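You operate a simulated robot arm through the tools that you are given. There is no shell and no other tool. Be economical: measure what you need, move in short steps, check, and stop when the job is done.

You are at the controls of a simulated robot arm. One attempt, no reset.

TASK
Close the pellet crate's gap with the dusty lid, then wipe it clean.
Fine: grey jar out on to the bench, yellow cloth back in its place, other lids stay. Set down upright: jar. What is to be rubbed or washed off counts as gone when no trace of it is left.

Only the result counts: the job must be done as asked and must still hold three seconds after the hand-in. Knocking over, shifting, dropping, spilling or breaking anything else fails it. A push-on lid holds only when it is set on centred and level and pressed home; a screw cap is set on level and turned clockwise until tight. Flat cloth is picked up by pressing the open fingertips on it (5 to 10 N) and closing them slowly along it; thin cloth reads only 2 to 8 mm in the jaws.

THE ROBOT
A 6-joint arm with a two-finger gripper, on a carriage that runs on a rail from [-1.317, 0.004] to [1.023, -0.003] (x, y) and turns from -2.409 to 3.403 rad about z. Base frame: it is fixed where the carriage stands at the start and does not move with it; the origin is on the floor, on the carriage's upright axis, x ahead of it, y to its left, z up. Readings come in m, rad, newtons and seconds.
Its first joint turns from -2.897 to 2.897 rad. Places, roughly: blue lid [1.25, 0.75, 0.75]; top of the orders bench [0.4, 0.6, 0.8]; yellow cloth [1, 0.75, 0.75]. Payload 2.54 kg.
Tool frame: the origin (TCP) lies between the finger pads and is the grasp point; the fingertips stand 0.023 m ahead of it; z points along the fingers, y is the line along which they close. The gripper opens to 0.126 m. The gripper's body begins 0.082 m behind the TCP.
Orientation is that of the tool frame in the base frame, as a unit quaternion [x, y, z, w]. With the fingers straight down and closing along the base's y, the tool's x points along the base's -x, its y along +y and its z along -z.

THE INTERFACE
- The arm moves only by the tool play_rows. Its argument "motion" is a list of rows, each a list of 7 numbers: the shift along the tool's x, y, z in m, then the turn, a rotation vector about the tool's x, y, z in rad, then the closure in counts, from 0 (fully open) to 255 (shut). In form: [[dx, dy, dz, ax, ay, az, jaw], ...]. A call has 1 to 10 rows; each row shifts and turns the commanded pose from where the row before left it, along the tool's axes as they then stand. Rows are played at 5 a second. More than 0.05 m and 0.15 rad between two rows, or a gripper value outside its range, and nothing of the call is played. Where a pose cannot be reached the arm comes as near as it can. A force on the tool above 40 N (or 10 N above the force at the start of the call, whichever is more), or a blocked arm, ends the call early, and 0.2 s more pass. Each finger halts on what it meets, pressing with about 35 N; the grip force reading is that of the motor and also rises with nothing between the fingers. The clock runs only during rows and for 0.2 s after the last one: add rows that do not move to give the fingers time. It gives the time, the measured TCP pose, the force on the tool (base axes), the opening and the grip force at its end, in the units of the frame above (readings bear some noise), with the torque about the TCP (base axes, N m) and any sound that the robot's microphone picked up.
- Cameras (640 x 400 px; columns grow to the right, rows downward): "scene" is now at [0.0208, 0.267, 1.5009]; the picture's right is [0.87, -0.50, 0.00], its down [-0.45, -0.79, -0.42] and it looks along [0.21, 0.36, -0.91] (base axes); focal length 248 px, centre (320, 200). "wrist" rides on the gripper at [0.082, 0.014, -0.122] in the tool frame; the picture's right is [-0.17, 0.99, 0.00], its down [-0.79, -0.13, -0.60] and it looks along [-0.59, -0.10, 0.80] (tool axes); focal length 243 px, centre (320, 200). There is no depth. A picture from a camera that has moved, and an enlarged one, comes with that camera's place and axes in the base frame and with its lens. The place of the scene camera against the robot may be out by one fixed shift of up to 0.025 m in any direction.
- get_image(camera): a new picture of that camera. The clock stands still meanwhile.
- move_column(by): slides the trunk up (or, below 0, down) by that many m; the arm and the scene camera ride with it, the base frame stays. It gives what a move gives, with no picture.
- roll_base(legs): drives the robot by 1 to 6 legs, each [ahead, left, turn to the left] in m, m and rad, along the robot's own axes; the way and the turn of a leg run together, so that a leg with both is an arc; at most 1.5 m and 3.142 rad a leg. The arm and the cameras ride along, it lands a little off, and it stops where it bumps. It keeps to its track: a leg is cut to what the track allows. It gives what a move gives.
- pan_tilt(pan, tilt): turns the head with the scene camera to pan (to the left, within 2.094 rad either way) and tilt (down, from -0.506 to 1.204), counted from straight ahead of the robot. It gives what a move gives.
- enlarge(camera, box): a new picture of the part [left, top, right, bottom] of that camera's present view, enlarged. The clock stands still meanwhile.
- close_job(): hands the job in; it is judged then, once.

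Go step by step. Nothing tells you exact positions but the pictures and the camera data: compare them with the known pose of the tool, close in by small moves and look again before you grip or let go. The budget is 120 turns and 78 pictures, counting those below and the enlarged ones. Unless the task says otherwise, let go and move clear before handing in, and close with one line.

The tools are called after ">>>" as a command line: name --pt "numbers of a row" for each row, then --argument value for the rest, lists and objects as JSON in quotes. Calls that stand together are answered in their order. play_rows: Moves the arm, as the interface text tells. Its arguments: {"type":"object","properties":{"motion":{"type":"array"}},"required":["motion"]} The other tools are called the same way: move_column (by) slides the trunk up or down; roll_base (legs) drives the base; pan_tilt (pan, tilt) turns the head that bears the scene camera; get_image (camera) takes a picture; enlarge (camera, box) takes an enlarged picture of a part of a camera's view; close_job () hands the job in.

At the start:

```text
t: 0.0
tcp_pos: [0.4697, 0.4959, 1.1044]
tcp_rot: [0.0, 1.0, 0.0, -0.001]
contact_force: [0.2, 0.4, 0.8]
wrist_torque: [0.0, 0.01, 0.0]
opening: 0.126
grip_force: 0.1
trunk travel left (down, up): [-0.35, 0.14]
robot x, y, heading: [0.0011, -0.0006, -0.001]
head pan, tilt: [1.052, 1.143]
```

scene: 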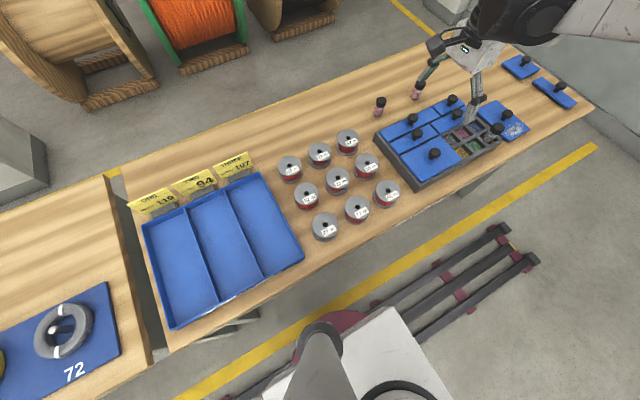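
wrist: 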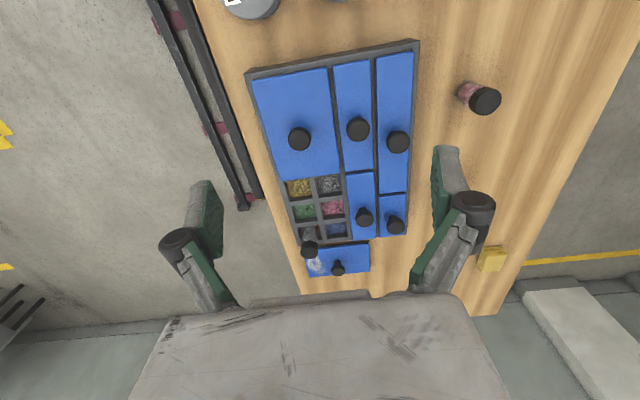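

I see a pellet crate with blue lids, one gap with open compartments (and a jar in it), some lids lying loose to the right. I'll look closer first.

>>> enlarge --camera "scene" --box '[360, 40, 600, 190]'

>>> enlarge --camera "wrist" --box '[220, 30, 540, 290]'

```text
2.67 times, centred on (480, 115) of scene
camera zoom: at [0.0208, 0.267, 1.5009], right [0.87, -0.5, 0.0], down [-0.45, -0.79, -0.42], along [0.21, 0.36, -0.91], focal length 661 px, centre (-107, 427)
```

zoom: 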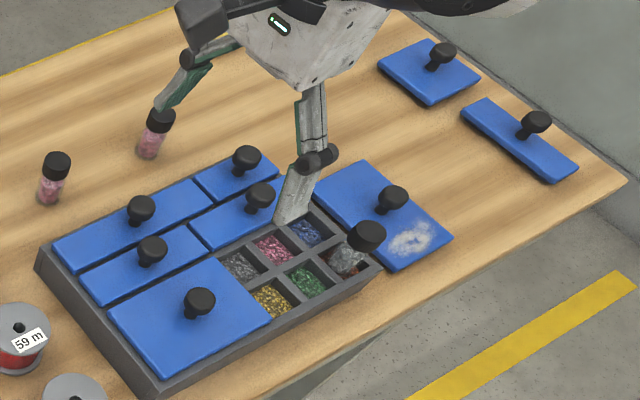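

```text
1.54 times, centred on (380, 160) of wrist
camera zoom: at [0.3892, 0.509, 1.225], right [0.17, 0.99, 0.0], down [0.79, -0.13, 0.6], along [0.59, -0.1, -0.8], focal length 373 px, centre (228, 262)
```

zoom: 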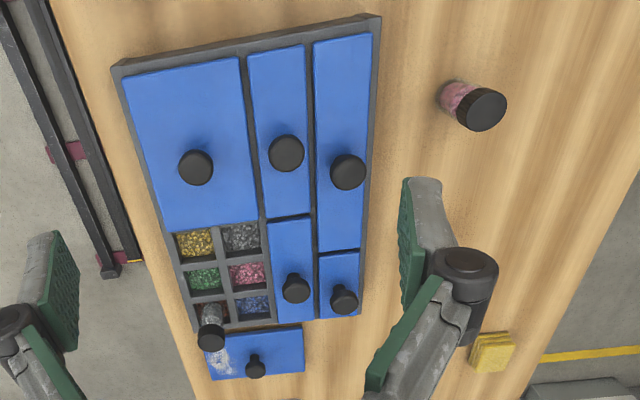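

The grey jar stands in the front-right compartment at about (0.83, 0.46), the dusty lid is at about (0.98, 0.47) and the cloth at about (1.02, 0.9). I'll drive along the rail to bring them all within reach.

>>> roll_base --legs '[[0.6, 0, 0]]'

>>> pan_tilt --pan 0.9 --tilt 1.0

>>> get_image --camera "scene"

>>> get_image --camera "wrist"

```text
t: 3.4
tcp_pos: [1.0747, 0.4949, 1.1038]
tcp_rot: [-0.001, 1.0, -0.001, 0.0]
contact_force: [-0.2, 0.7, -0.2]
wrist_torque: [-0.02, 0.0, -0.02]
opening: 0.1259
grip_force: 0.0
trunk travel left (down, up): [-0.35, 0.14]
robot x, y, heading: [0.602, -0.002, 0.007]
head pan, tilt: [1.052, 1.143]
```

```text
t: 4.1
tcp_pos: [1.0736, 0.4945, 1.1046]
tcp_rot: [-0.001, 1.0, 0.0, 0.0]
contact_force: [0.7, 1.0, -0.6]
wrist_torque: [0.02, 0.01, 0.0]
opening: 0.126
grip_force: 0.0
trunk travel left (down, up): [-0.35, 0.14]
robot x, y, heading: [0.6063, -0.0024, 0.002]
head pan, tilt: [0.901, 1.0]
```

```text
73 pictures are left
camera scene: at [0.6386, 0.2674, 1.5101], right [0.79, -0.62, 0.0], down [-0.52, -0.66, -0.54], along [0.33, 0.42, -0.84], focal length 248 px, centre (320, 200)
```

scene: 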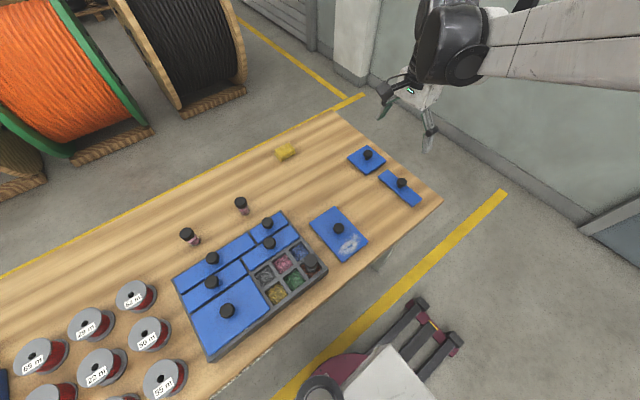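

```text
72 pictures are left
camera wrist: at [0.9926, 0.5082, 1.225], right [0.16, 0.99, 0.0], down [0.79, -0.13, 0.6], along [0.59, -0.1, -0.8], focal length 243 px, centre (320, 200)
```

wrist: 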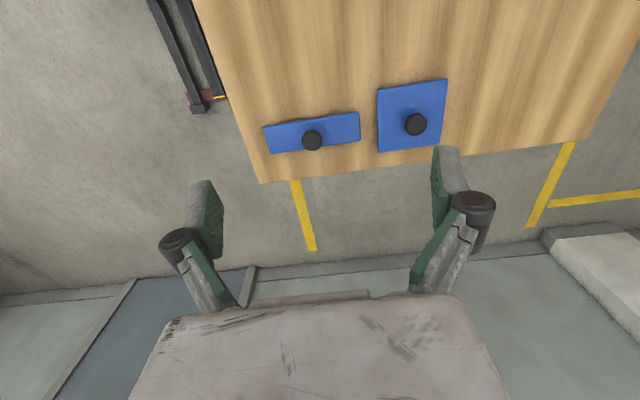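

Clear view now. Enlarging the crate and dusty lid.

>>> enlarge --camera "scene" --box '[160, 190, 390, 360]'

>>> enlarge --camera "scene" --box '[230, 130, 390, 290]'

```text
2.35 times, centred on (275, 275) of scene
camera zoom: at [0.6386, 0.2674, 1.5101], right [0.79, -0.62, 0.0], down [-0.52, -0.66, -0.54], along [0.33, 0.42, -0.84], focal length 584 px, centre (426, 24)
```

zoom: 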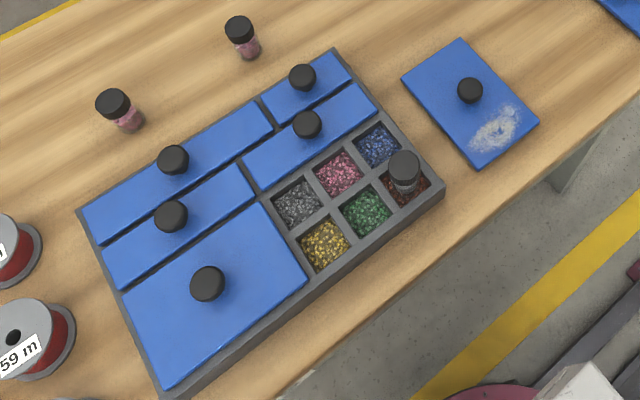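

```text
2.50 times, centred on (310, 210) of scene
camera zoom: at [0.6386, 0.2674, 1.5101], right [0.79, -0.62, 0.0], down [-0.52, -0.66, -0.54], along [0.33, 0.42, -0.84], focal length 620 px, centre (345, 175)
```

zoom: 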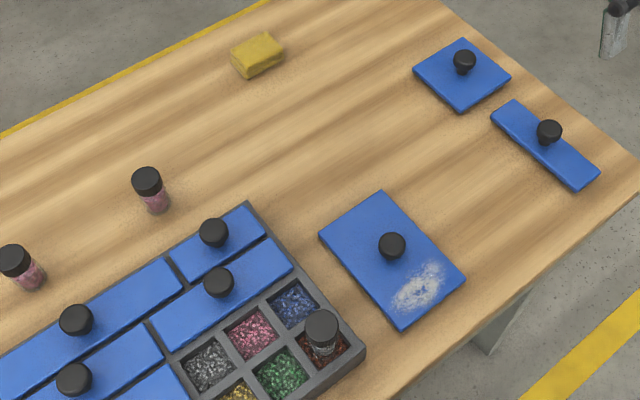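

Triangulating the two views puts the bench at z≈0.80. The dusty lid (about 0.10 × 0.155, long side along y) is near (0.88, 0.48). The gap is long along x, so the lid needs a quarter turn. The jar's cap is near (0.75, 0.45, 0.89). Moving above the jar next.

>>> play_rows --pt "0.0463 -0.0064 0.0143 0 0 0 0" --pt "0.0463 -0.0064 0.0143 0 0 0 0" --pt "0.0463 -0.0064 0.0143 0 0 0 0" --pt "0.0463 -0.0064 0.0143 0 0 0 0" --pt "0.0463 -0.0064 0.0143 0 0 0 0" --pt "0.0463 -0.0064 0.0143 0 0 0 0" --pt "0.0463 -0.0064 0.0143 0 0 0 0" --pt "0 0 0 0 0 0 0"

>>> get_image --camera "wrist"

>>> get_image --camera "scene"

```text
t: 5.6
tcp_pos: [0.8841, 0.4248, 1.0128]
tcp_rot: [0.097, 0.995, 0.0, 0.0]
contact_force: [0.8, 0.7, -0.8]
wrist_torque: [-0.05, 0.01, 0.05]
opening: 0.1259
grip_force: 0.0
trunk travel left (down, up): [-0.35, 0.14]
robot x, y, heading: [0.6046, -0.0027, 0.006]
head pan, tilt: [0.901, 1.0]
stopped in row 7: the arm was blocked; the commanded pose is now the measured one
```

```text
69 pictures are left
camera wrist: at [0.8072, 0.4546, 1.1341], right [0.35, 0.94, 0.0], down [0.75, -0.28, 0.6], along [0.56, -0.21, -0.8], focal length 243 px, centre (320, 200)
```

wrist: 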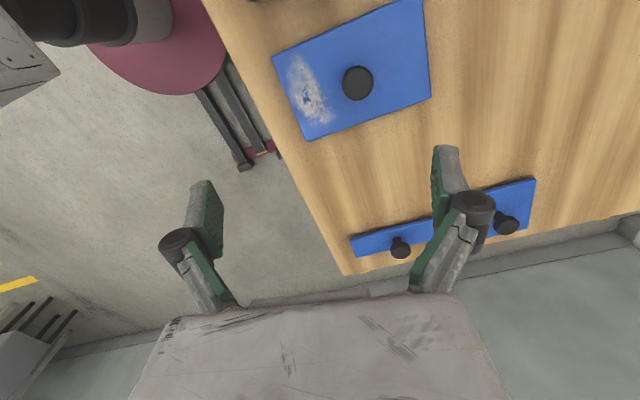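

```text
68 pictures are left
camera scene: at [0.6379, 0.267, 1.5083], right [0.79, -0.61, 0.0], down [-0.52, -0.68, -0.52], along [0.32, 0.41, -0.86], focal length 248 px, centre (320, 200)
```

scene: 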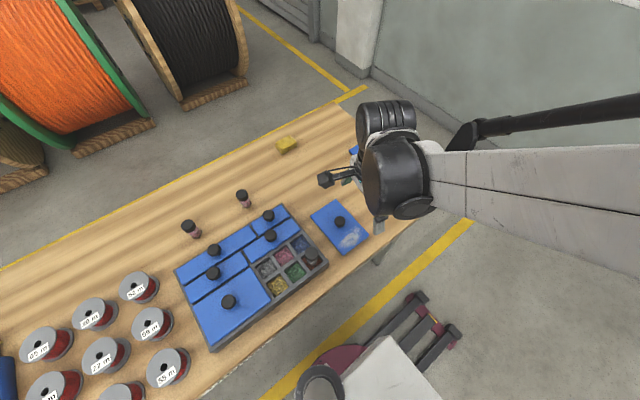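

The arm was blocked, most likely by the camera head when it swings left. I'll back off and turn the carriage to face the bench so the arm works ahead of the robot.

>>> play_rows --pt "-0.03 0 -0.03 0 0 0 0" --pt "-0.04 0 -0.03 0 0 0 0" --pt "-0.04 0 -0.03 0 0 0 0" --pt "0 0 0 0 0 0 0"

>>> roll_base --legs '[[-0.15, 0, 0], [0, 0, 1.2]]'

>>> pan_tilt --pan -0.4 --tilt 0.9

>>> get_image --camera "scene"

```text
t: 6.6
tcp_pos: [0.9863, 0.4056, 1.1031]
tcp_rot: [0.093, 0.996, 0.0, 0.0]
contact_force: [0.5, -0.4, 0.1]
wrist_torque: [-0.02, 0.03, 0.03]
opening: 0.1262
grip_force: 0.1
trunk travel left (down, up): [-0.35, 0.14]
robot x, y, heading: [0.6047, -0.0047, 0.005]
head pan, tilt: [0.901, 1.0]
```

```text
t: 10.9
tcp_pos: [0.2173, 0.5043, 1.1037]
tcp_rot: [-0.481, 0.877, -0.001, 0.0]
contact_force: [0.8, 0.9, 1.1]
wrist_torque: [-0.03, 0.02, -0.02]
opening: 0.1257
grip_force: 0.0
trunk travel left (down, up): [-0.35, 0.14]
robot x, y, heading: [0.4567, -0.0038, 1.193]
head pan, tilt: [0.901, 1.0]
```

```text
t: 12.4
tcp_pos: [0.2174, 0.5044, 1.1031]
tcp_rot: [-0.481, 0.877, 0.0, 0.001]
contact_force: [0.5, 0.4, 0.2]
wrist_torque: [0.0, 0.02, -0.02]
opening: 0.1259
grip_force: 0.1
trunk travel left (down, up): [-0.35, 0.14]
robot x, y, heading: [0.4522, 0.0008, 1.191]
head pan, tilt: [-0.4, 0.901]
```

```text
67 pictures are left
camera scene: at [0.2749, 0.1406, 1.5134], right [1.0, -0.02, 0.0], down [-0.02, -0.82, -0.58], along [0.01, 0.58, -0.82], focal length 248 px, centre (320, 200)
```

scene: 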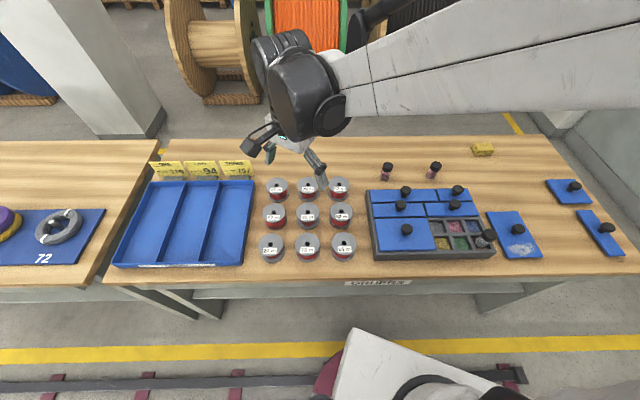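

The view is good and aligned with the bench. Swinging the arm to above the jar while turning the tool so its x points along base −x.

>>> play_rows --pt "-0.0218 -0.0436 0 0 0 0.0913 0" --pt "-0.0257 -0.0415 0 0 0 0.0913 0" --pt "-0.0294 -0.0389 0 0 0 0.0913 0" --pt "-0.0328 -0.036 0 0 0 0.0913 0" --pt "-0.0359 -0.0329 0 0 0 0.0913 0" --pt "-0.0388 -0.0295 0 0 0 0.0913 0" --pt "-0.0414 -0.0258 0 0 0 0.0913 0" --pt "-0.0435 -0.022 0 0 0 0.0913 0" --pt "-0.0453 -0.0179 0 0 0 0.0913 0" --pt "-0.0468 -0.0137 0 0 0 0.0913 0"

>>> play_rows --pt "0 0 0.03 0 0 0.09 0" --pt "0 0 0.03 0 0 0 0" --pt "0 0 0 0 0 0 0"

>>> get_image --camera "wrist"

>>> get_image --camera "scene"

```text
t: 14.6
tcp_pos: [0.7005, 0.4515, 1.1047]
tcp_rot: [-0.044, 0.999, 0.0, 0.0]
contact_force: [0.0, -0.2, 0.3]
wrist_torque: [-0.01, -0.02, -0.02]
opening: 0.1259
grip_force: 0.2
trunk travel left (down, up): [-0.35, 0.14]
robot x, y, heading: [0.4586, -0.0037, 1.189]
head pan, tilt: [-0.4, 0.901]
```

```text
t: 15.4
tcp_pos: [0.7003, 0.4524, 1.0424]
tcp_rot: [0.001, 1.0, 0.0, 0.0]
contact_force: [-0.4, 0.4, 0.4]
wrist_torque: [-0.01, 0.04, 0.02]
opening: 0.126
grip_force: 0.1
trunk travel left (down, up): [-0.35, 0.14]
robot x, y, heading: [0.459, 0.0001, 1.186]
head pan, tilt: [-0.4, 0.901]
```

```text
66 pictures are left
camera wrist: at [0.6189, 0.4662, 1.1635], right [0.17, 0.99, 0.0], down [0.79, -0.13, 0.6], along [0.59, -0.1, -0.8], focal length 243 px, centre (320, 200)
```

wrist: 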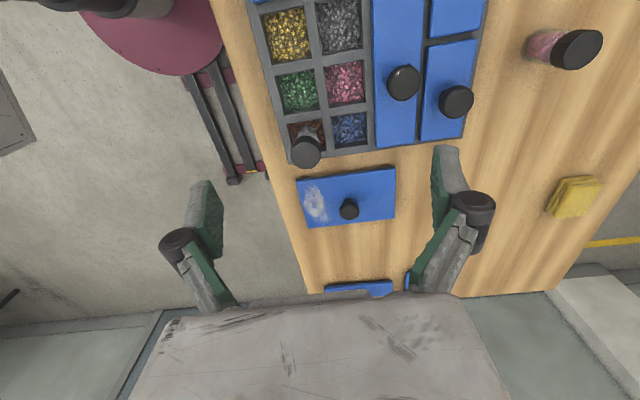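

```text
65 pictures are left
camera scene: at [0.3262, 0.1224, 1.5174], right [0.71, -0.7, 0.0], down [-0.55, -0.56, -0.62], along [0.44, 0.44, -0.78], focal length 248 px, centre (320, 200)
```

scene: 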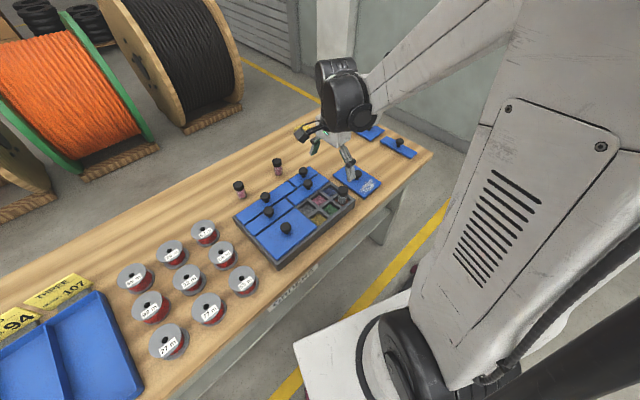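

The wrist view puts the jar's cap near (0.745, 0.428) if its top is at z≈0.89, and the dusty lid's knob top at (0.872, 0.470, 0.853). Moving closer to the jar.

>>> play_rows --pt "-0.022 -0.012 0.035 0 0 0 0" --pt "-0.022 -0.012 0.035 0 0 0 0" --pt "0 0 0 0 0 0 0"

>>> get_image --camera "wrist"

>>> enlarge --camera "scene" --box '[220, 100, 420, 270]'

```text
t: 16.2
tcp_pos: [0.7482, 0.4259, 0.9727]
tcp_rot: [0.0, 1.0, 0.001, 0.001]
contact_force: [-0.1, 0.6, 0.0]
wrist_torque: [0.0, 0.0, 0.03]
opening: 0.1259
grip_force: 0.1
trunk travel left (down, up): [-0.35, 0.14]
robot x, y, heading: [0.4574, -0.0017, 1.196]
head pan, tilt: [-0.4, 0.901]
```

```text
64 pictures are left
camera wrist: at [0.6663, 0.4392, 1.0942], right [0.16, 0.99, 0.0], down [0.79, -0.13, 0.6], along [0.59, -0.1, -0.8], focal length 243 px, centre (320, 200)
```

wrist: 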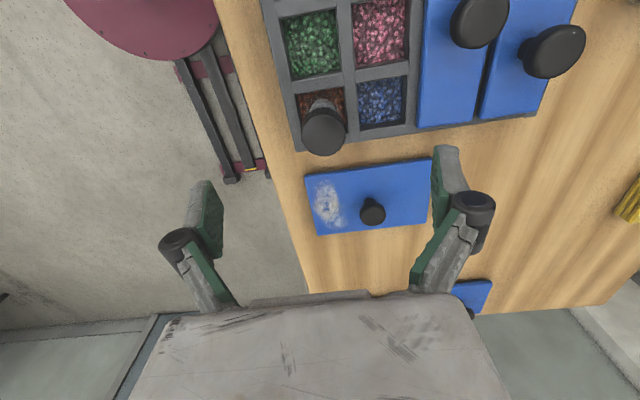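

```text
2.35 times, centred on (320, 185) of scene
camera zoom: at [0.3265, 0.1223, 1.5174], right [0.71, -0.7, 0.0], down [-0.55, -0.56, -0.62], along [0.43, 0.44, -0.78], focal length 584 px, centre (320, 235)
```

zoom: 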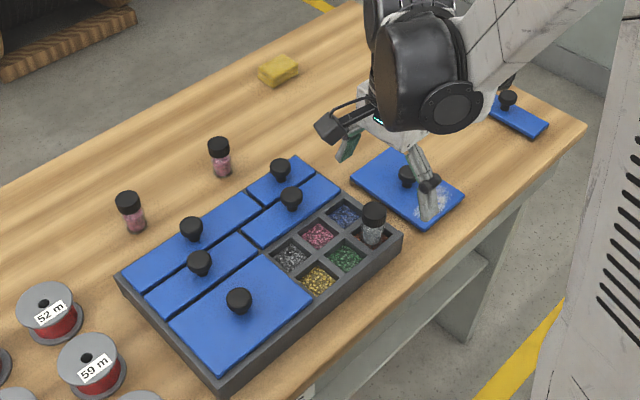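

The cap is centred near (0.743, 0.430), top at about 0.895. Descending to z≈0.885 with open fingers, then checking.

>>> play_rows --pt "0.005 0.004 0.03 0 0 0 0" --pt "0 0 0.03 0 0 0 0" --pt "0 0 0.025 0 0 0 0" --pt "0 0 0 0 0 0 0"

>>> get_image --camera "wrist"

>>> enlarge --camera "scene" --box '[270, 130, 400, 250]'

```text
t: 17.2
tcp_pos: [0.7419, 0.4352, 0.8894]
tcp_rot: [0.001, 1.0, 0.0, 0.0]
contact_force: [0.9, 0.6, 0.2]
wrist_torque: [-0.04, 0.03, -0.03]
opening: 0.1261
grip_force: 0.0
trunk travel left (down, up): [-0.35, 0.14]
robot x, y, heading: [0.4595, -0.0022, 1.192]
head pan, tilt: [-0.4, 0.901]
```

```text
62 pictures are left
camera wrist: at [0.6604, 0.4487, 1.0101], right [0.17, 0.99, 0.0], down [0.79, -0.13, 0.6], along [0.59, -0.1, -0.8], focal length 243 px, centre (320, 200)
```

wrist: 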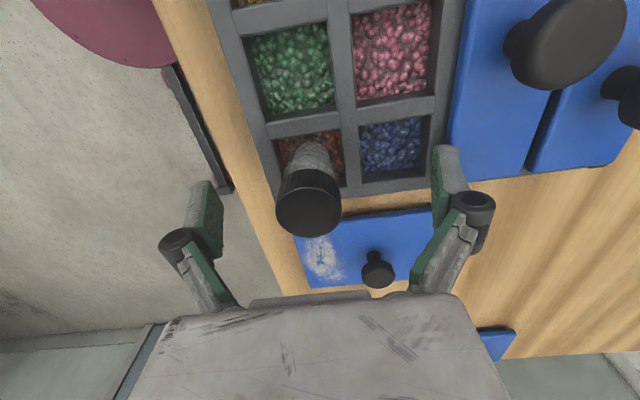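

```text
3.33 times, centred on (335, 190) of scene
camera zoom: at [0.3262, 0.1223, 1.5174], right [0.71, -0.7, 0.0], down [-0.55, -0.56, -0.62], along [0.44, 0.44, -0.78], focal length 827 px, centre (270, 233)
```

zoom: 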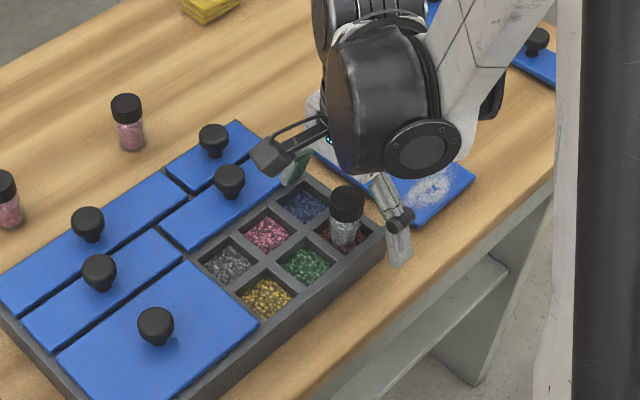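

The cap top triangulates to (0.736, 0.431, 0.914), so the grip height is right. Centring by a few millimetres and closing.

>>> play_rows --pt "0.006 -0.004 0 0 0 0 0" --pt "0 0 0 0 0 0 80" --pt "0 0 0 0 0 0 150" --pt "0 0 0 0 0 0 180" --pt "0 0 0 0 0 0 210" --pt "0 0 0 0 0 0 255" --pt "0 0 0 0 0 0 255" --pt "0 0 0 0 0 0 255"

>>> get_image --camera "wrist"

```text
t: 19.0
tcp_pos: [0.7349, 0.4315, 0.8891]
tcp_rot: [0.0, 1.0, 0.0, 0.001]
contact_force: [-0.4, 0.8, 0.1]
wrist_torque: [0.01, 0.01, 0.03]
opening: 0.0339
grip_force: 35.2
trunk travel left (down, up): [-0.35, 0.14]
robot x, y, heading: [0.4536, -0.0026, 1.193]
head pan, tilt: [-0.4, 0.901]
```

```text
60 pictures are left
camera wrist: at [0.6542, 0.4442, 1.0104], right [0.17, 0.99, 0.0], down [0.79, -0.13, 0.6], along [0.59, -0.1, -0.8], focal length 243 px, centre (320, 200)
```

wrist: 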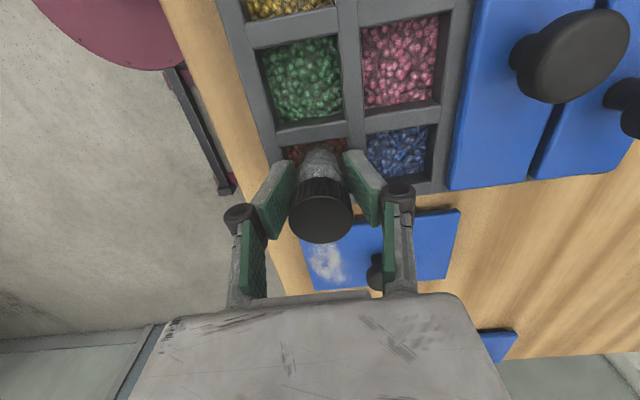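

The jar is held. Lifting it straight up, then carrying it to clear bench at about (0.82, 0.72).

>>> play_rows --pt "0 0 -0.02 0 0 0 255" --pt "0 0 -0.035 0 0 0 255" --pt "0 0 -0.04 0 0 0 255" --pt "0 0 -0.04 0 0 0 255" --pt "0 0 0 0 0 0 255"

>>> play_rows --pt "-0.0122 0.0413 0 0 0 0 255" --pt "-0.0122 0.0413 0 0 0 0 255" --pt "-0.0122 0.0413 0 0 0 0 255" --pt "-0.0122 0.0413 0 0 0 0 255" --pt "-0.0122 0.0413 0 0 0 0 255" --pt "-0.0122 0.0413 0 0 0 0 255" --pt "-0.0122 0.0413 0 0 0 0 255" --pt "0 0 0 0 0 0 255"

>>> get_image --camera "wrist"

>>> get_image --camera "scene"

```text
t: 20.2
tcp_pos: [0.7342, 0.4281, 1.0233]
tcp_rot: [0.0, 1.0, 0.0, 0.0]
contact_force: [0.6, -0.5, 1.0]
wrist_torque: [0.0, 0.01, 0.01]
opening: 0.0339
grip_force: 35.8
trunk travel left (down, up): [-0.35, 0.14]
robot x, y, heading: [0.4558, -0.0012, 1.191]
head pan, tilt: [-0.4, 0.901]
```

```text
t: 22.0
tcp_pos: [0.8172, 0.7231, 1.0211]
tcp_rot: [0.001, 1.0, 0.0, 0.0]
contact_force: [0.2, 0.5, -0.3]
wrist_torque: [0.0, 0.02, 0.04]
opening: 0.0338
grip_force: 34.8
trunk travel left (down, up): [-0.35, 0.14]
robot x, y, heading: [0.457, -0.0035, 1.191]
head pan, tilt: [-0.4, 0.901]
```

```text
59 pictures are left
camera wrist: at [0.7356, 0.7361, 1.1425], right [0.17, 0.99, 0.0], down [0.79, -0.13, 0.6], along [0.59, -0.1, -0.8], focal length 243 px, centre (320, 200)
```

wrist: 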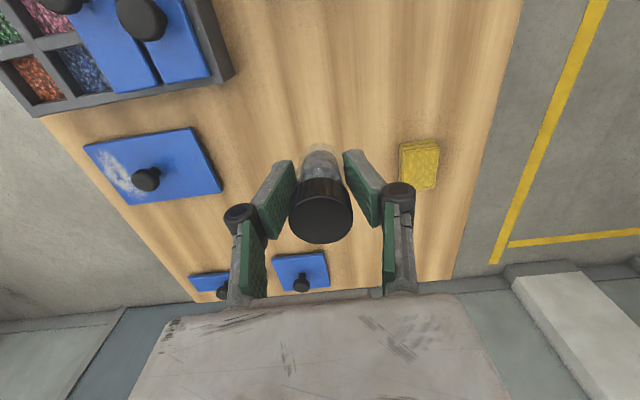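

```text
58 pictures are left
camera scene: at [0.3263, 0.1231, 1.5173], right [0.71, -0.7, 0.0], down [-0.55, -0.56, -0.62], along [0.44, 0.44, -0.78], focal length 248 px, centre (320, 200)
```

scene: 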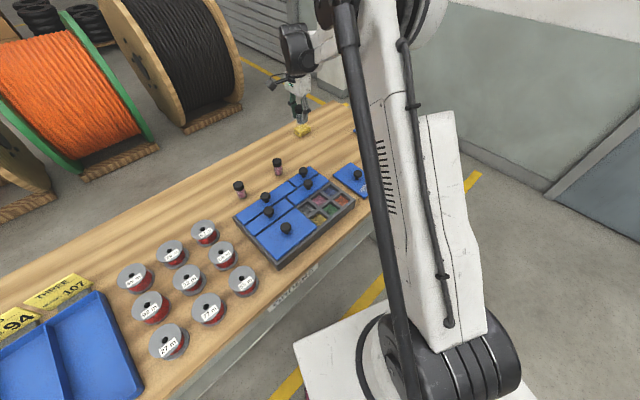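

Clear bench below. Lowering the jar until it touches.

>>> play_rows --pt "0 0 0.04 0 0 0 255" --pt "0 0 0.04 0 0 0 255" --pt "0 0 0.03 0 0 0 255" --pt "0 0 0.01 0 0 0 255" --pt "0 0 0.005 0 0 0 255" --pt "0 0 0 0 0 0 255"

>>> play_rows --pt "0 0 0.003 0 0 0 255" --pt "0 0 0.003 0 0 0 255" --pt "0 0 0.003 0 0 0 255" --pt "0 0 0.003 0 0 0 255" --pt "0 0 0.003 0 0 0 255" --pt "0 0 0.003 0 0 0 255" --pt "0 0 0.003 0 0 0 255"

```text
t: 23.4
tcp_pos: [0.8219, 0.7212, 0.8982]
tcp_rot: [0.0, 1.0, 0.0, 0.0]
contact_force: [0.6, 0.7, -0.9]
wrist_torque: [0.02, -0.04, 0.01]
opening: 0.0336
grip_force: 35.0
trunk travel left (down, up): [-0.35, 0.14]
robot x, y, heading: [0.4555, -0.0017, 1.191]
head pan, tilt: [-0.4, 0.901]
```

```text
t: 25.0
tcp_pos: [0.8207, 0.7192, 0.8787]
tcp_rot: [0.0, 1.0, 0.0, 0.001]
contact_force: [-0.5, -0.2, -0.2]
wrist_torque: [0.02, 0.01, 0.0]
opening: 0.0338
grip_force: 34.7
trunk travel left (down, up): [-0.35, 0.14]
robot x, y, heading: [0.4533, -0.0041, 1.193]
head pan, tilt: [-0.4, 0.901]
```

No contact yet at z=0.879; continuing in small steps.

>>> play_rows --pt "0 0 0.003 0 0 0 255" --pt "0 0 0.003 0 0 0 255" --pt "0 0 0.003 0 0 0 255" --pt "0 0 0.003 0 0 0 255" --pt "0 0 0.003 0 0 0 255" --pt "0 0 0.003 0 0 0 255"

>>> get_image --camera "wrist"

```text
t: 26.4
tcp_pos: [0.8214, 0.7192, 0.8595]
tcp_rot: [0.0, 1.0, 0.0, 0.0]
contact_force: [0.7, 0.0, -1.1]
wrist_torque: [0.0, 0.0, -0.01]
opening: 0.0336
grip_force: 34.8
trunk travel left (down, up): [-0.35, 0.14]
robot x, y, heading: [0.4508, -0.0014, 1.193]
head pan, tilt: [-0.4, 0.901]
```

```text
57 pictures are left
camera wrist: at [0.7398, 0.733, 0.9805], right [0.17, 0.99, 0.0], down [0.79, -0.13, 0.6], along [0.59, -0.1, -0.8], focal length 243 px, centre (320, 200)
```

wrist: 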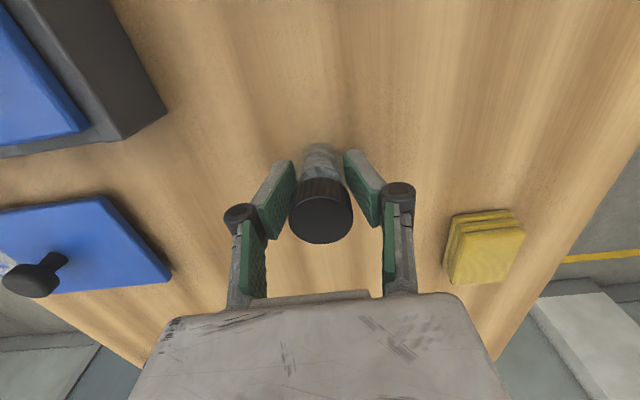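

>>> play_rows --pt "0 0 0.002 0 0 0 255" --pt "0 0 0.002 0 0 0 255" --pt "0 0 0.002 0 0 0 255" --pt "0 0 0.002 0 0 0 255" --pt "0 0 0.002 0 0 0 255" --pt "0 0 0.002 0 0 0 255" --pt "0 0 0.002 0 0 0 255" --pt "0 0 0.002 0 0 0 255"

```text
t: 28.2
tcp_pos: [0.8188, 0.7192, 0.8446]
tcp_rot: [-0.001, 1.0, 0.001, 0.0]
contact_force: [-0.4, 5.0, 26.0]
wrist_torque: [0.1, -0.08, -0.02]
opening: 0.0337
grip_force: 35.2
trunk travel left (down, up): [-0.35, 0.14]
robot x, y, heading: [0.459, -0.0023, 1.192]
head pan, tilt: [-0.4, 0.901]
```

Contact. Easing off by about 1 mm, releasing, then rising clear.

>>> play_rows --pt "0 0 -0.0012 0 0 0 255" --pt "0 0 0 0 0 0 240" --pt "0 0 0 0 0 0 180" --pt "0 0 0 0 0 0 120" --pt "0 0 0 0 0 0 60" --pt "0 0 0 0 0 0 0" --pt "0 0 0 0 0 0 0"

>>> play_rows --pt "0 0 -0.03 0 0 0 0" --pt "0 0 -0.045 0 0 0 0" --pt "0 0 -0.045 0 0 0 0" --pt "0 0 -0.045 0 0 0 0" --pt "0 0 0 0 0 0 0"

>>> get_image --camera "wrist"

```text
t: 29.8
tcp_pos: [0.8209, 0.7195, 0.8445]
tcp_rot: [0.0, 1.0, 0.0, 0.0]
contact_force: [0.3, 0.4, -0.3]
wrist_torque: [-0.03, 0.03, -0.01]
opening: 0.1263
grip_force: 0.1
trunk travel left (down, up): [-0.35, 0.14]
robot x, y, heading: [0.458, -0.0022, 1.195]
head pan, tilt: [-0.4, 0.901]
```

```text
t: 31.0
tcp_pos: [0.8223, 0.7211, 1.0091]
tcp_rot: [0.0, 1.0, 0.0, 0.0]
contact_force: [-0.4, -1.2, 1.3]
wrist_torque: [0.06, -0.02, -0.01]
opening: 0.1261
grip_force: 0.1
trunk travel left (down, up): [-0.35, 0.14]
robot x, y, heading: [0.4562, -0.0029, 1.192]
head pan, tilt: [-0.4, 0.901]
```

```text
56 pictures are left
camera wrist: at [0.7413, 0.7341, 1.1308], right [0.17, 0.99, 0.0], down [0.79, -0.13, 0.6], along [0.59, -0.1, -0.8], focal length 243 px, centre (320, 200)
```

wrist: 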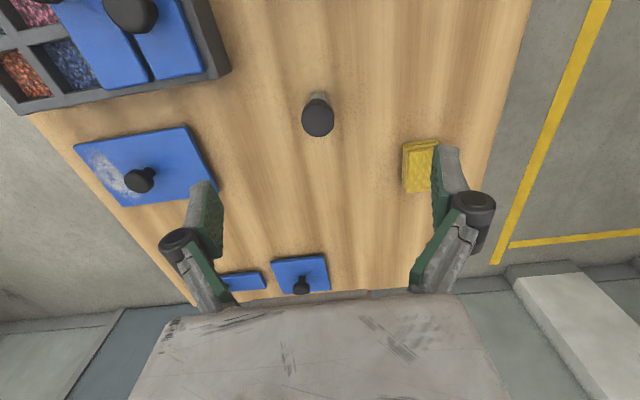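

The jar stands upright on the bench. Next I go above the dusty lid's knob and measure it closely.

>>> play_rows --pt "-0.0083 -0.0418 0.0083 0 0 0 0" --pt "-0.0083 -0.0418 0.0083 0 0 0 0" --pt "-0.0083 -0.0418 0.0083 0 0 0 0" --pt "-0.0083 -0.0418 0.0083 0 0 0 0" --pt "-0.0083 -0.0418 0.0083 0 0 0 0" --pt "-0.0083 -0.0418 0.0083 0 0 0 0" --pt "0 0 0 0 0 0 0"

>>> get_image --camera "wrist"

```text
t: 32.6
tcp_pos: [0.8754, 0.4672, 0.9603]
tcp_rot: [0.0, 1.0, 0.001, 0.001]
contact_force: [1.2, -1.0, 0.5]
wrist_torque: [0.01, -0.01, 0.0]
opening: 0.126
grip_force: 0.0
trunk travel left (down, up): [-0.35, 0.14]
robot x, y, heading: [0.4563, -0.0033, 1.191]
head pan, tilt: [-0.4, 0.901]
```

```text
55 pictures are left
camera wrist: at [0.7938, 0.4798, 1.0822], right [0.17, 0.99, 0.0], down [0.79, -0.13, 0.6], along [0.59, -0.1, -0.8], focal length 243 px, centre (320, 200)
```

wrist: 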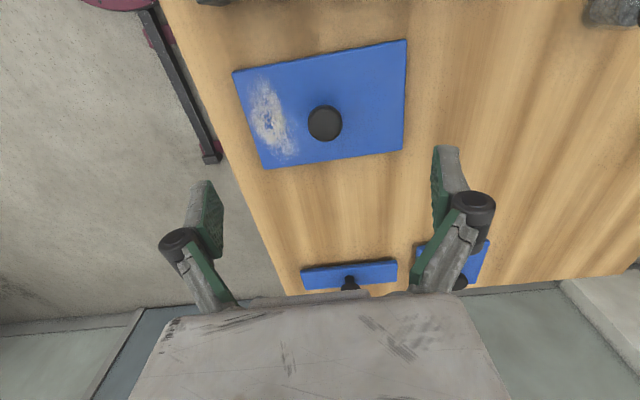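

The lid is square with the axes to within about 1°, and the knob is at its centre, (0.871, 0.471), top at about 0.857. Descending around the knob.

>>> play_rows --pt "0.004 0.004 0.04 0 0 0 0" --pt "0 0 0.03 0 0 0 0" --pt "0 0 0.02 0 0 0 0" --pt "0 0 0.01 0 0 0 0" --pt "0 0 0 0 0 0 0"

>>> get_image --camera "wrist"

```text
t: 33.8
tcp_pos: [0.8683, 0.471, 0.8603]
tcp_rot: [0.0, 1.0, 0.0, 0.0]
contact_force: [0.0, -0.2, -0.3]
wrist_torque: [-0.03, -0.01, 0.01]
opening: 0.1258
grip_force: 0.1
trunk travel left (down, up): [-0.35, 0.14]
robot x, y, heading: [0.4539, -0.0008, 1.19]
head pan, tilt: [-0.4, 0.901]
```

```text
54 pictures are left
camera wrist: at [0.7862, 0.4845, 0.9802], right [0.17, 0.99, 0.0], down [0.79, -0.13, 0.6], along [0.59, -0.1, -0.8], focal length 243 px, centre (320, 200)
```

wrist: 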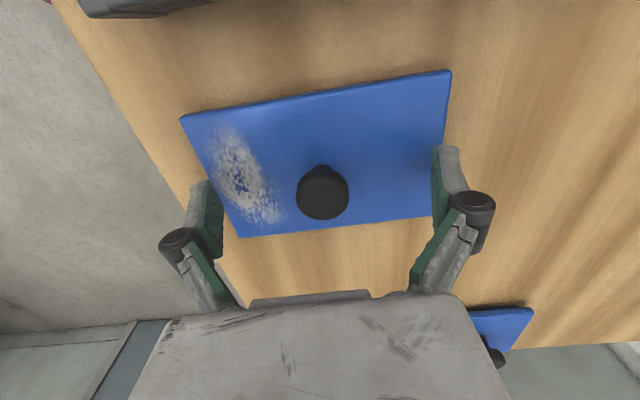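

The knob is centred between the fingers (top at about 0.862, lid surface at about 0.83). Closing here, then lifting slightly.

>>> play_rows --pt "0 0.001 0 0 0 0 60" --pt "0 0 0 0 0 0 120" --pt "0 0 0 0 0 0 170" --pt "0 0 0 0 0 0 200" --pt "0 0 0 0 0 0 255" --pt "0 0 0 0 0 0 255" --pt "0 0 0 0 0 0 255"

>>> play_rows --pt "0 0 -0.01 0 0 0 255" --pt "0 0 -0.03 0 0 0 255" --pt "0 0 -0.03 0 0 0 255" --pt "0 0 -0.03 0 0 0 255" --pt "0 0 0 0 0 0 255"

>>> get_image --camera "wrist"

>>> get_image --camera "scene"

```text
t: 35.4
tcp_pos: [0.867, 0.4731, 0.8606]
tcp_rot: [-0.001, 1.0, 0.001, 0.0]
contact_force: [1.9, 9.7, 23.6]
wrist_torque: [0.08, -0.08, 0.03]
opening: 0.0234
grip_force: 35.3
trunk travel left (down, up): [-0.35, 0.14]
robot x, y, heading: [0.4584, -0.0051, 1.197]
head pan, tilt: [-0.4, 0.901]
```

```text
t: 36.6
tcp_pos: [0.8675, 0.474, 0.9593]
tcp_rot: [0.0, 1.0, 0.0, 0.0]
contact_force: [-0.1, -0.1, -1.6]
wrist_torque: [-0.02, 0.01, 0.02]
opening: 0.0232
grip_force: 34.7
trunk travel left (down, up): [-0.35, 0.14]
robot x, y, heading: [0.4542, -0.0019, 1.193]
head pan, tilt: [-0.4, 0.901]
```

```text
53 pictures are left
camera wrist: at [0.7864, 0.4883, 1.0806], right [0.17, 0.99, 0.0], down [0.79, -0.13, 0.6], along [0.59, -0.1, -0.8], focal length 243 px, centre (320, 200)
```

wrist: 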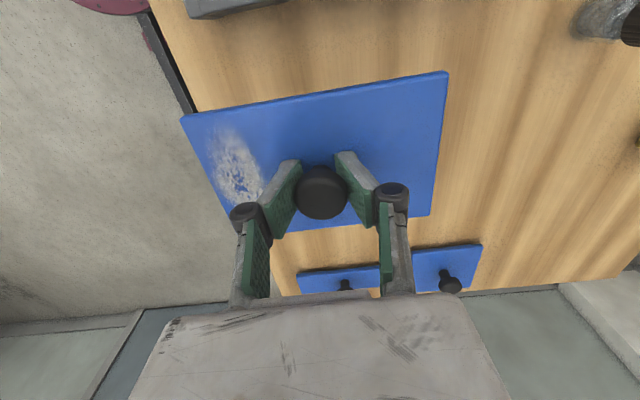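

```text
52 pictures are left
camera scene: at [0.3261, 0.1219, 1.5173], right [0.71, -0.7, 0.0], down [-0.55, -0.56, -0.62], along [0.44, 0.44, -0.78], focal length 248 px, centre (320, 200)
```

scene: 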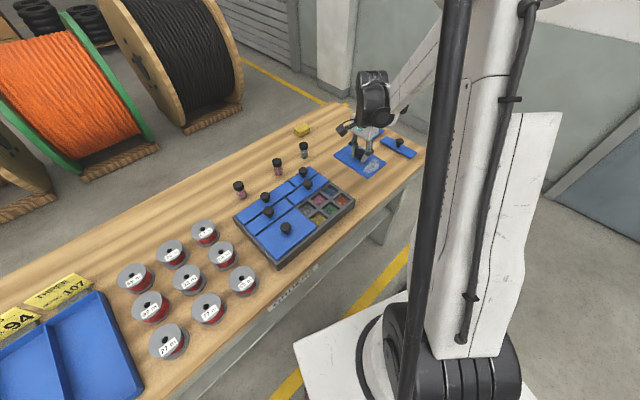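

The lid is lifted level. Raising it and making the quarter turn, so the camera ends up on the robot's side.

>>> play_rows --pt "0 0 -0.03 0 0 0 255" --pt "0 0 -0.02 0 0 -0.1428 255" --pt "0 0 0 0 0 -0.1428 255" --pt "0 0 0 0 0 -0.1428 255" --pt "0 0 0 0 0 -0.1428 255" --pt "0 0 0 0 0 -0.1428 255" --pt "0 0 0 0 0 -0.1428 255" --pt "0 0 0 0 0 -0.1428 255" --pt "0 0 0 0 0 -0.1428 255" --pt "0 0 0 0 0 -0.1428 255"

>>> play_rows --pt "0 0 0 0 0 -0.1428 255" --pt "0 0 0 0 0 -0.1428 255" --pt "0 0 0 0 0 0 255"

```text
t: 38.8
tcp_pos: [0.8664, 0.4741, 1.0095]
tcp_rot: [-0.6, 0.8, 0.0, -0.001]
contact_force: [0.0, 0.2, -2.0]
wrist_torque: [-0.02, 0.01, 0.01]
opening: 0.0232
grip_force: 35.1
trunk travel left (down, up): [-0.35, 0.14]
robot x, y, heading: [0.4546, -0.001, 1.192]
head pan, tilt: [-0.4, 0.901]
```

```text
t: 39.6
tcp_pos: [0.866, 0.4731, 1.01]
tcp_rot: [0.708, -0.706, 0.0, 0.0]
contact_force: [-0.1, -0.5, -2.0]
wrist_torque: [0.0, 0.02, 0.0]
opening: 0.0232
grip_force: 35.5
trunk travel left (down, up): [-0.35, 0.14]
robot x, y, heading: [0.4535, -0.0037, 1.191]
head pan, tilt: [-0.4, 0.901]
```

The turn worked. Moving over the gap, estimated at (0.69, 0.455), and checking from both cameras.

>>> play_rows --pt "0.0045 0.044 0 0 0 0 255" --pt "0.0045 0.044 0 0 0 0 255" --pt "0.0045 0.044 0 0 0 0 255" --pt "0.0045 0.044 0 0 0 0 255" --pt "0 0 0 0 0 0 255"

>>> get_image --camera "wrist"

>>> enlarge --camera "scene" --box '[220, 120, 380, 280]'

```text
t: 40.8
tcp_pos: [0.6909, 0.4576, 1.0091]
tcp_rot: [-0.707, 0.707, 0.0, 0.001]
contact_force: [0.1, -0.3, -2.1]
wrist_torque: [0.0, -0.02, 0.03]
opening: 0.0232
grip_force: 34.1
trunk travel left (down, up): [-0.35, 0.14]
robot x, y, heading: [0.4535, -0.0015, 1.193]
head pan, tilt: [-0.4, 0.901]
```

```text
51 pictures are left
camera wrist: at [0.6781, 0.3741, 1.1304], right [-0.99, 0.17, 0.0], down [0.13, 0.79, 0.6], along [0.1, 0.59, -0.8], focal length 243 px, centre (320, 200)
```

wrist: 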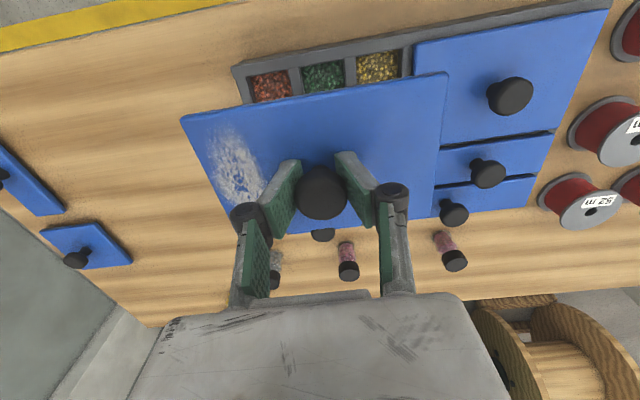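

```text
2.50 times, centred on (300, 200) of scene
camera zoom: at [0.3258, 0.1219, 1.5173], right [0.71, -0.7, 0.0], down [-0.55, -0.56, -0.62], along [0.44, 0.44, -0.78], focal length 620 px, centre (370, 200)
```

zoom: 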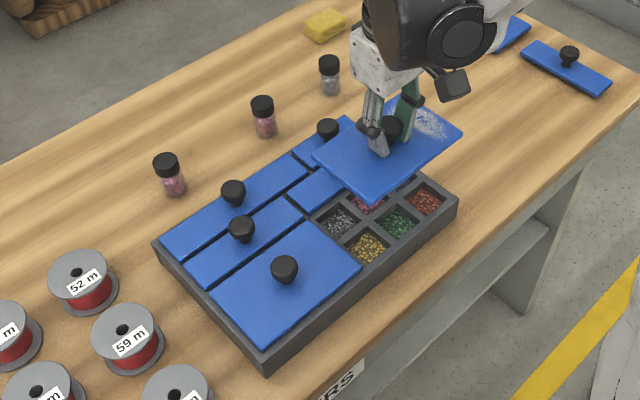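

The wrist view triangulates well. The neighbouring big lid is centred at (0.517, 0.457) and its knob sits 35 mm higher than on the bench. So the gap's centre is about (0.68, 0.457) and the seated TCP height about 0.895. Lowering partway to check alignment.

>>> play_rows --pt "0.0015 0.011 0.02 0 0 0 255" --pt "0 0 0.03 0 0 0 255" --pt "0 0 0.025 0 0 0 255" --pt "0 0 0 0 0 0 255"

>>> get_image --camera "wrist"

>>> enlarge --camera "scene" --box '[230, 140, 370, 270]'

```text
t: 41.8
tcp_pos: [0.6795, 0.4523, 0.9349]
tcp_rot: [-0.707, 0.708, 0.0, 0.0]
contact_force: [0.9, 0.3, -3.0]
wrist_torque: [0.0, 0.02, 0.01]
opening: 0.0232
grip_force: 35.4
trunk travel left (down, up): [-0.35, 0.14]
robot x, y, heading: [0.4596, -0.0016, 1.197]
head pan, tilt: [-0.4, 0.901]
```

```text
49 pictures are left
camera wrist: at [0.6664, 0.3696, 1.0558], right [-0.99, 0.17, 0.0], down [0.13, 0.79, 0.6], along [0.1, 0.59, -0.8], focal length 243 px, centre (320, 200)
```

wrist: 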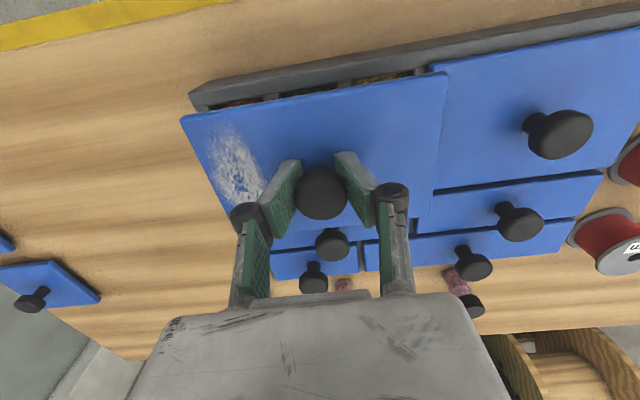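

```text
3.08 times, centred on (300, 205) of scene
camera zoom: at [0.3262, 0.1224, 1.5174], right [0.71, -0.7, 0.0], down [-0.55, -0.56, -0.62], along [0.44, 0.44, -0.78], focal length 763 px, centre (382, 185)
```

zoom: 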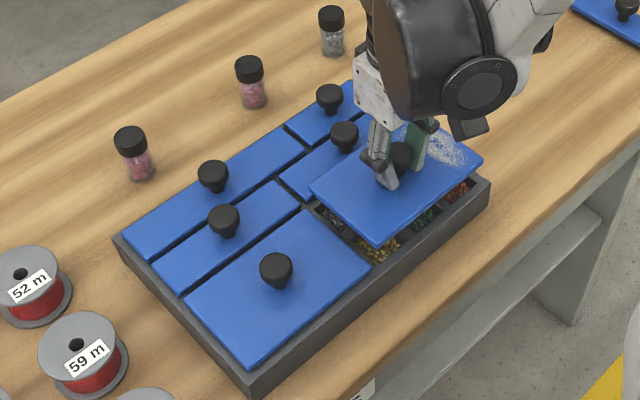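

Alignment looks within a few mm. Small correction (+3 mm in y), then lowering to 15 mm above seated.

>>> play_rows --pt "-0.003 0.0015 0.01 0 0 0 255" --pt "0 0 0.013 0 0 0 255" --pt "0 0 0 0 0 0 255"

>>> get_image --camera "wrist"

>>> enlarge --camera "scene" --box '[270, 150, 360, 230]'

```text
t: 42.6
tcp_pos: [0.6762, 0.4558, 0.9102]
tcp_rot: [-0.707, 0.707, 0.0, 0.0]
contact_force: [0.1, -0.4, -1.9]
wrist_torque: [-0.03, 0.0, -0.01]
opening: 0.0235
grip_force: 34.7
trunk travel left (down, up): [-0.35, 0.14]
robot x, y, heading: [0.4528, -0.0004, 1.195]
head pan, tilt: [-0.4, 0.901]
```

```text
47 pictures are left
camera wrist: at [0.6643, 0.3731, 1.0322], right [-0.99, 0.17, 0.0], down [0.13, 0.79, 0.6], along [0.1, 0.59, -0.8], focal length 243 px, centre (320, 200)
```

wrist: 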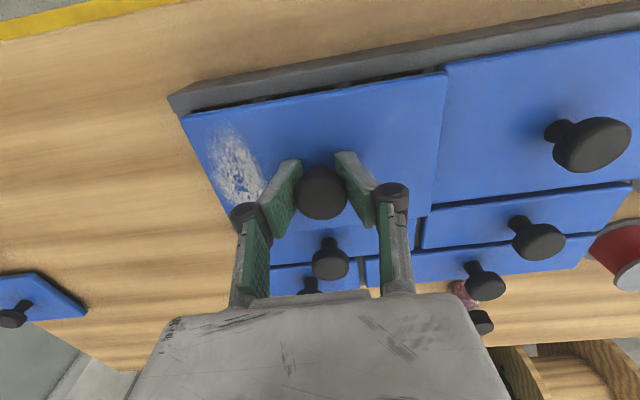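

```text
5.00 times, centred on (315, 190) of scene
camera zoom: at [0.3262, 0.1223, 1.5174], right [0.71, -0.7, 0.0], down [-0.55, -0.56, -0.62], along [0.44, 0.44, -0.78], focal length 1240 px, centre (345, 250)
```

zoom: 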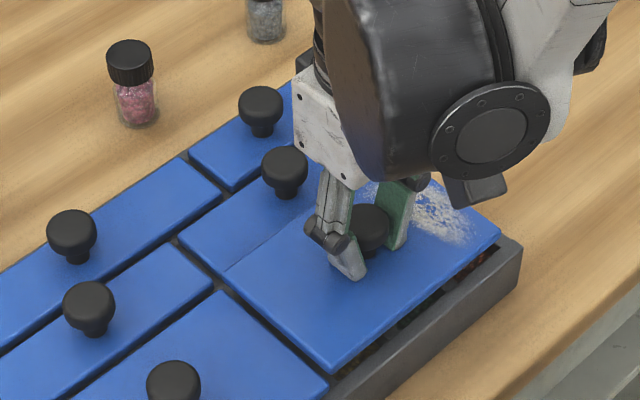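

Compared against the neighbouring lid's edges and the rim, the lid should go about +4 mm in x and +2 mm in y. Correcting and lowering gently until contact.

>>> play_rows --pt "-0.002 -0.004 0 0 0 0 255" --pt "0 0 0.004 0 0 0 255" --pt "0 0 0.002 0 0 0 255" --pt "0 0 0.002 0 0 0 255" --pt "0 0 0 0 0 0 255"

>>> get_image --camera "wrist"

>>> enlarge --camera "scene" --box '[270, 150, 360, 230]'

```text
t: 43.8
tcp_pos: [0.681, 0.4578, 0.903]
tcp_rot: [-0.707, 0.707, -0.001, 0.0]
contact_force: [0.4, 0.1, -2.9]
wrist_torque: [-0.03, 0.0, 0.0]
opening: 0.0235
grip_force: 35.3
trunk travel left (down, up): [-0.35, 0.14]
robot x, y, heading: [0.4561, 0.0004, 1.197]
head pan, tilt: [-0.4, 0.901]
```

```text
45 pictures are left
camera wrist: at [0.6683, 0.3757, 1.025], right [-0.99, 0.17, 0.0], down [0.13, 0.79, 0.6], along [0.1, 0.59, -0.8], focal length 243 px, centre (320, 200)
```

wrist: 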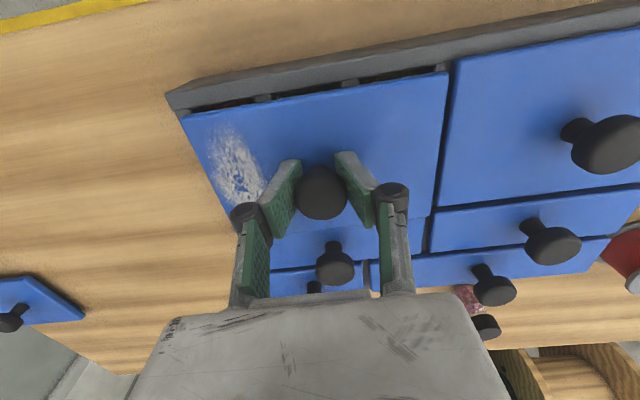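

```text
5.00 times, centred on (315, 190) of scene
camera zoom: at [0.3262, 0.1222, 1.5174], right [0.71, -0.7, 0.0], down [-0.55, -0.56, -0.62], along [0.44, 0.44, -0.78], focal length 1240 px, centre (345, 250)
```

zoom: 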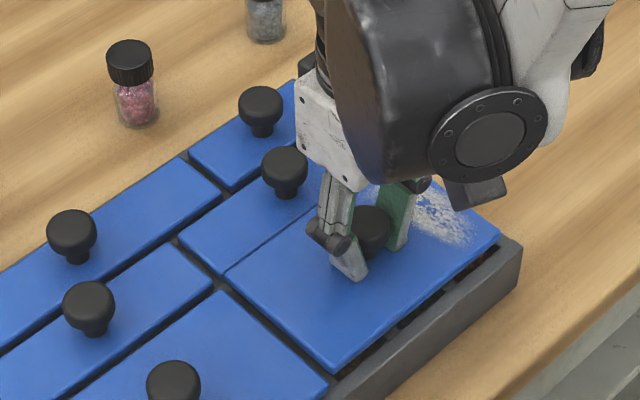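

Both views now agree that x is right (even margins) and y should come back by about 2.5 mm. Adjusting and lowering to contact.

>>> play_rows --pt "0.0026 0 0 0 0 0 255" --pt "0 0 0.002 0 0 0 255" --pt "0 0 0.002 0 0 0 255" --pt "0 0 0 0 0 0 255"

>>> get_image --camera "wrist"

>>> enlarge --camera "scene" --box '[270, 150, 360, 230]'

```text
t: 44.8
tcp_pos: [0.6813, 0.4569, 0.9001]
tcp_rot: [-0.707, 0.707, 0.001, 0.0]
contact_force: [-1.3, 0.4, -2.3]
wrist_torque: [-0.01, 0.03, 0.01]
opening: 0.0232
grip_force: 35.1
trunk travel left (down, up): [-0.35, 0.14]
robot x, y, heading: [0.4587, -0.0046, 1.194]
head pan, tilt: [-0.4, 0.901]
```

```text
43 pictures are left
camera wrist: at [0.6688, 0.3742, 1.0204], right [-0.99, 0.17, 0.0], down [0.13, 0.79, 0.6], along [0.1, 0.59, -0.8], focal length 243 px, centre (320, 200)
```

wrist: 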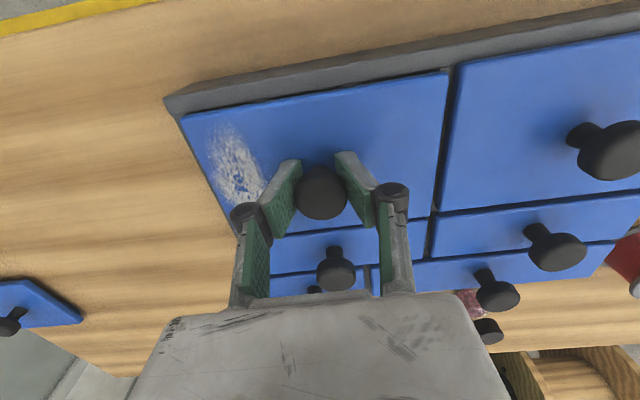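

```text
5.00 times, centred on (315, 190) of scene
camera zoom: at [0.3262, 0.1222, 1.5174], right [0.71, -0.7, 0.0], down [-0.55, -0.56, -0.62], along [0.44, 0.44, -0.78], focal length 1240 px, centre (345, 250)
```

zoom: 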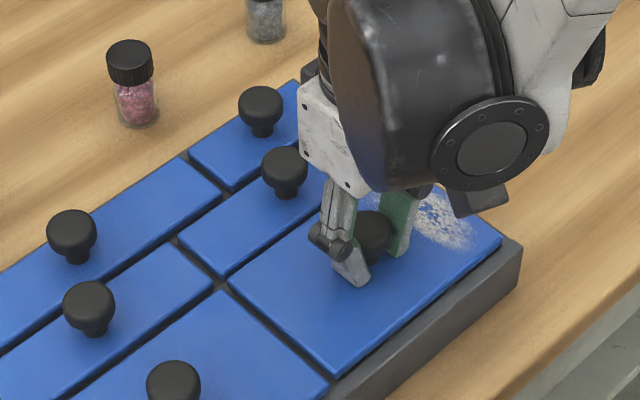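

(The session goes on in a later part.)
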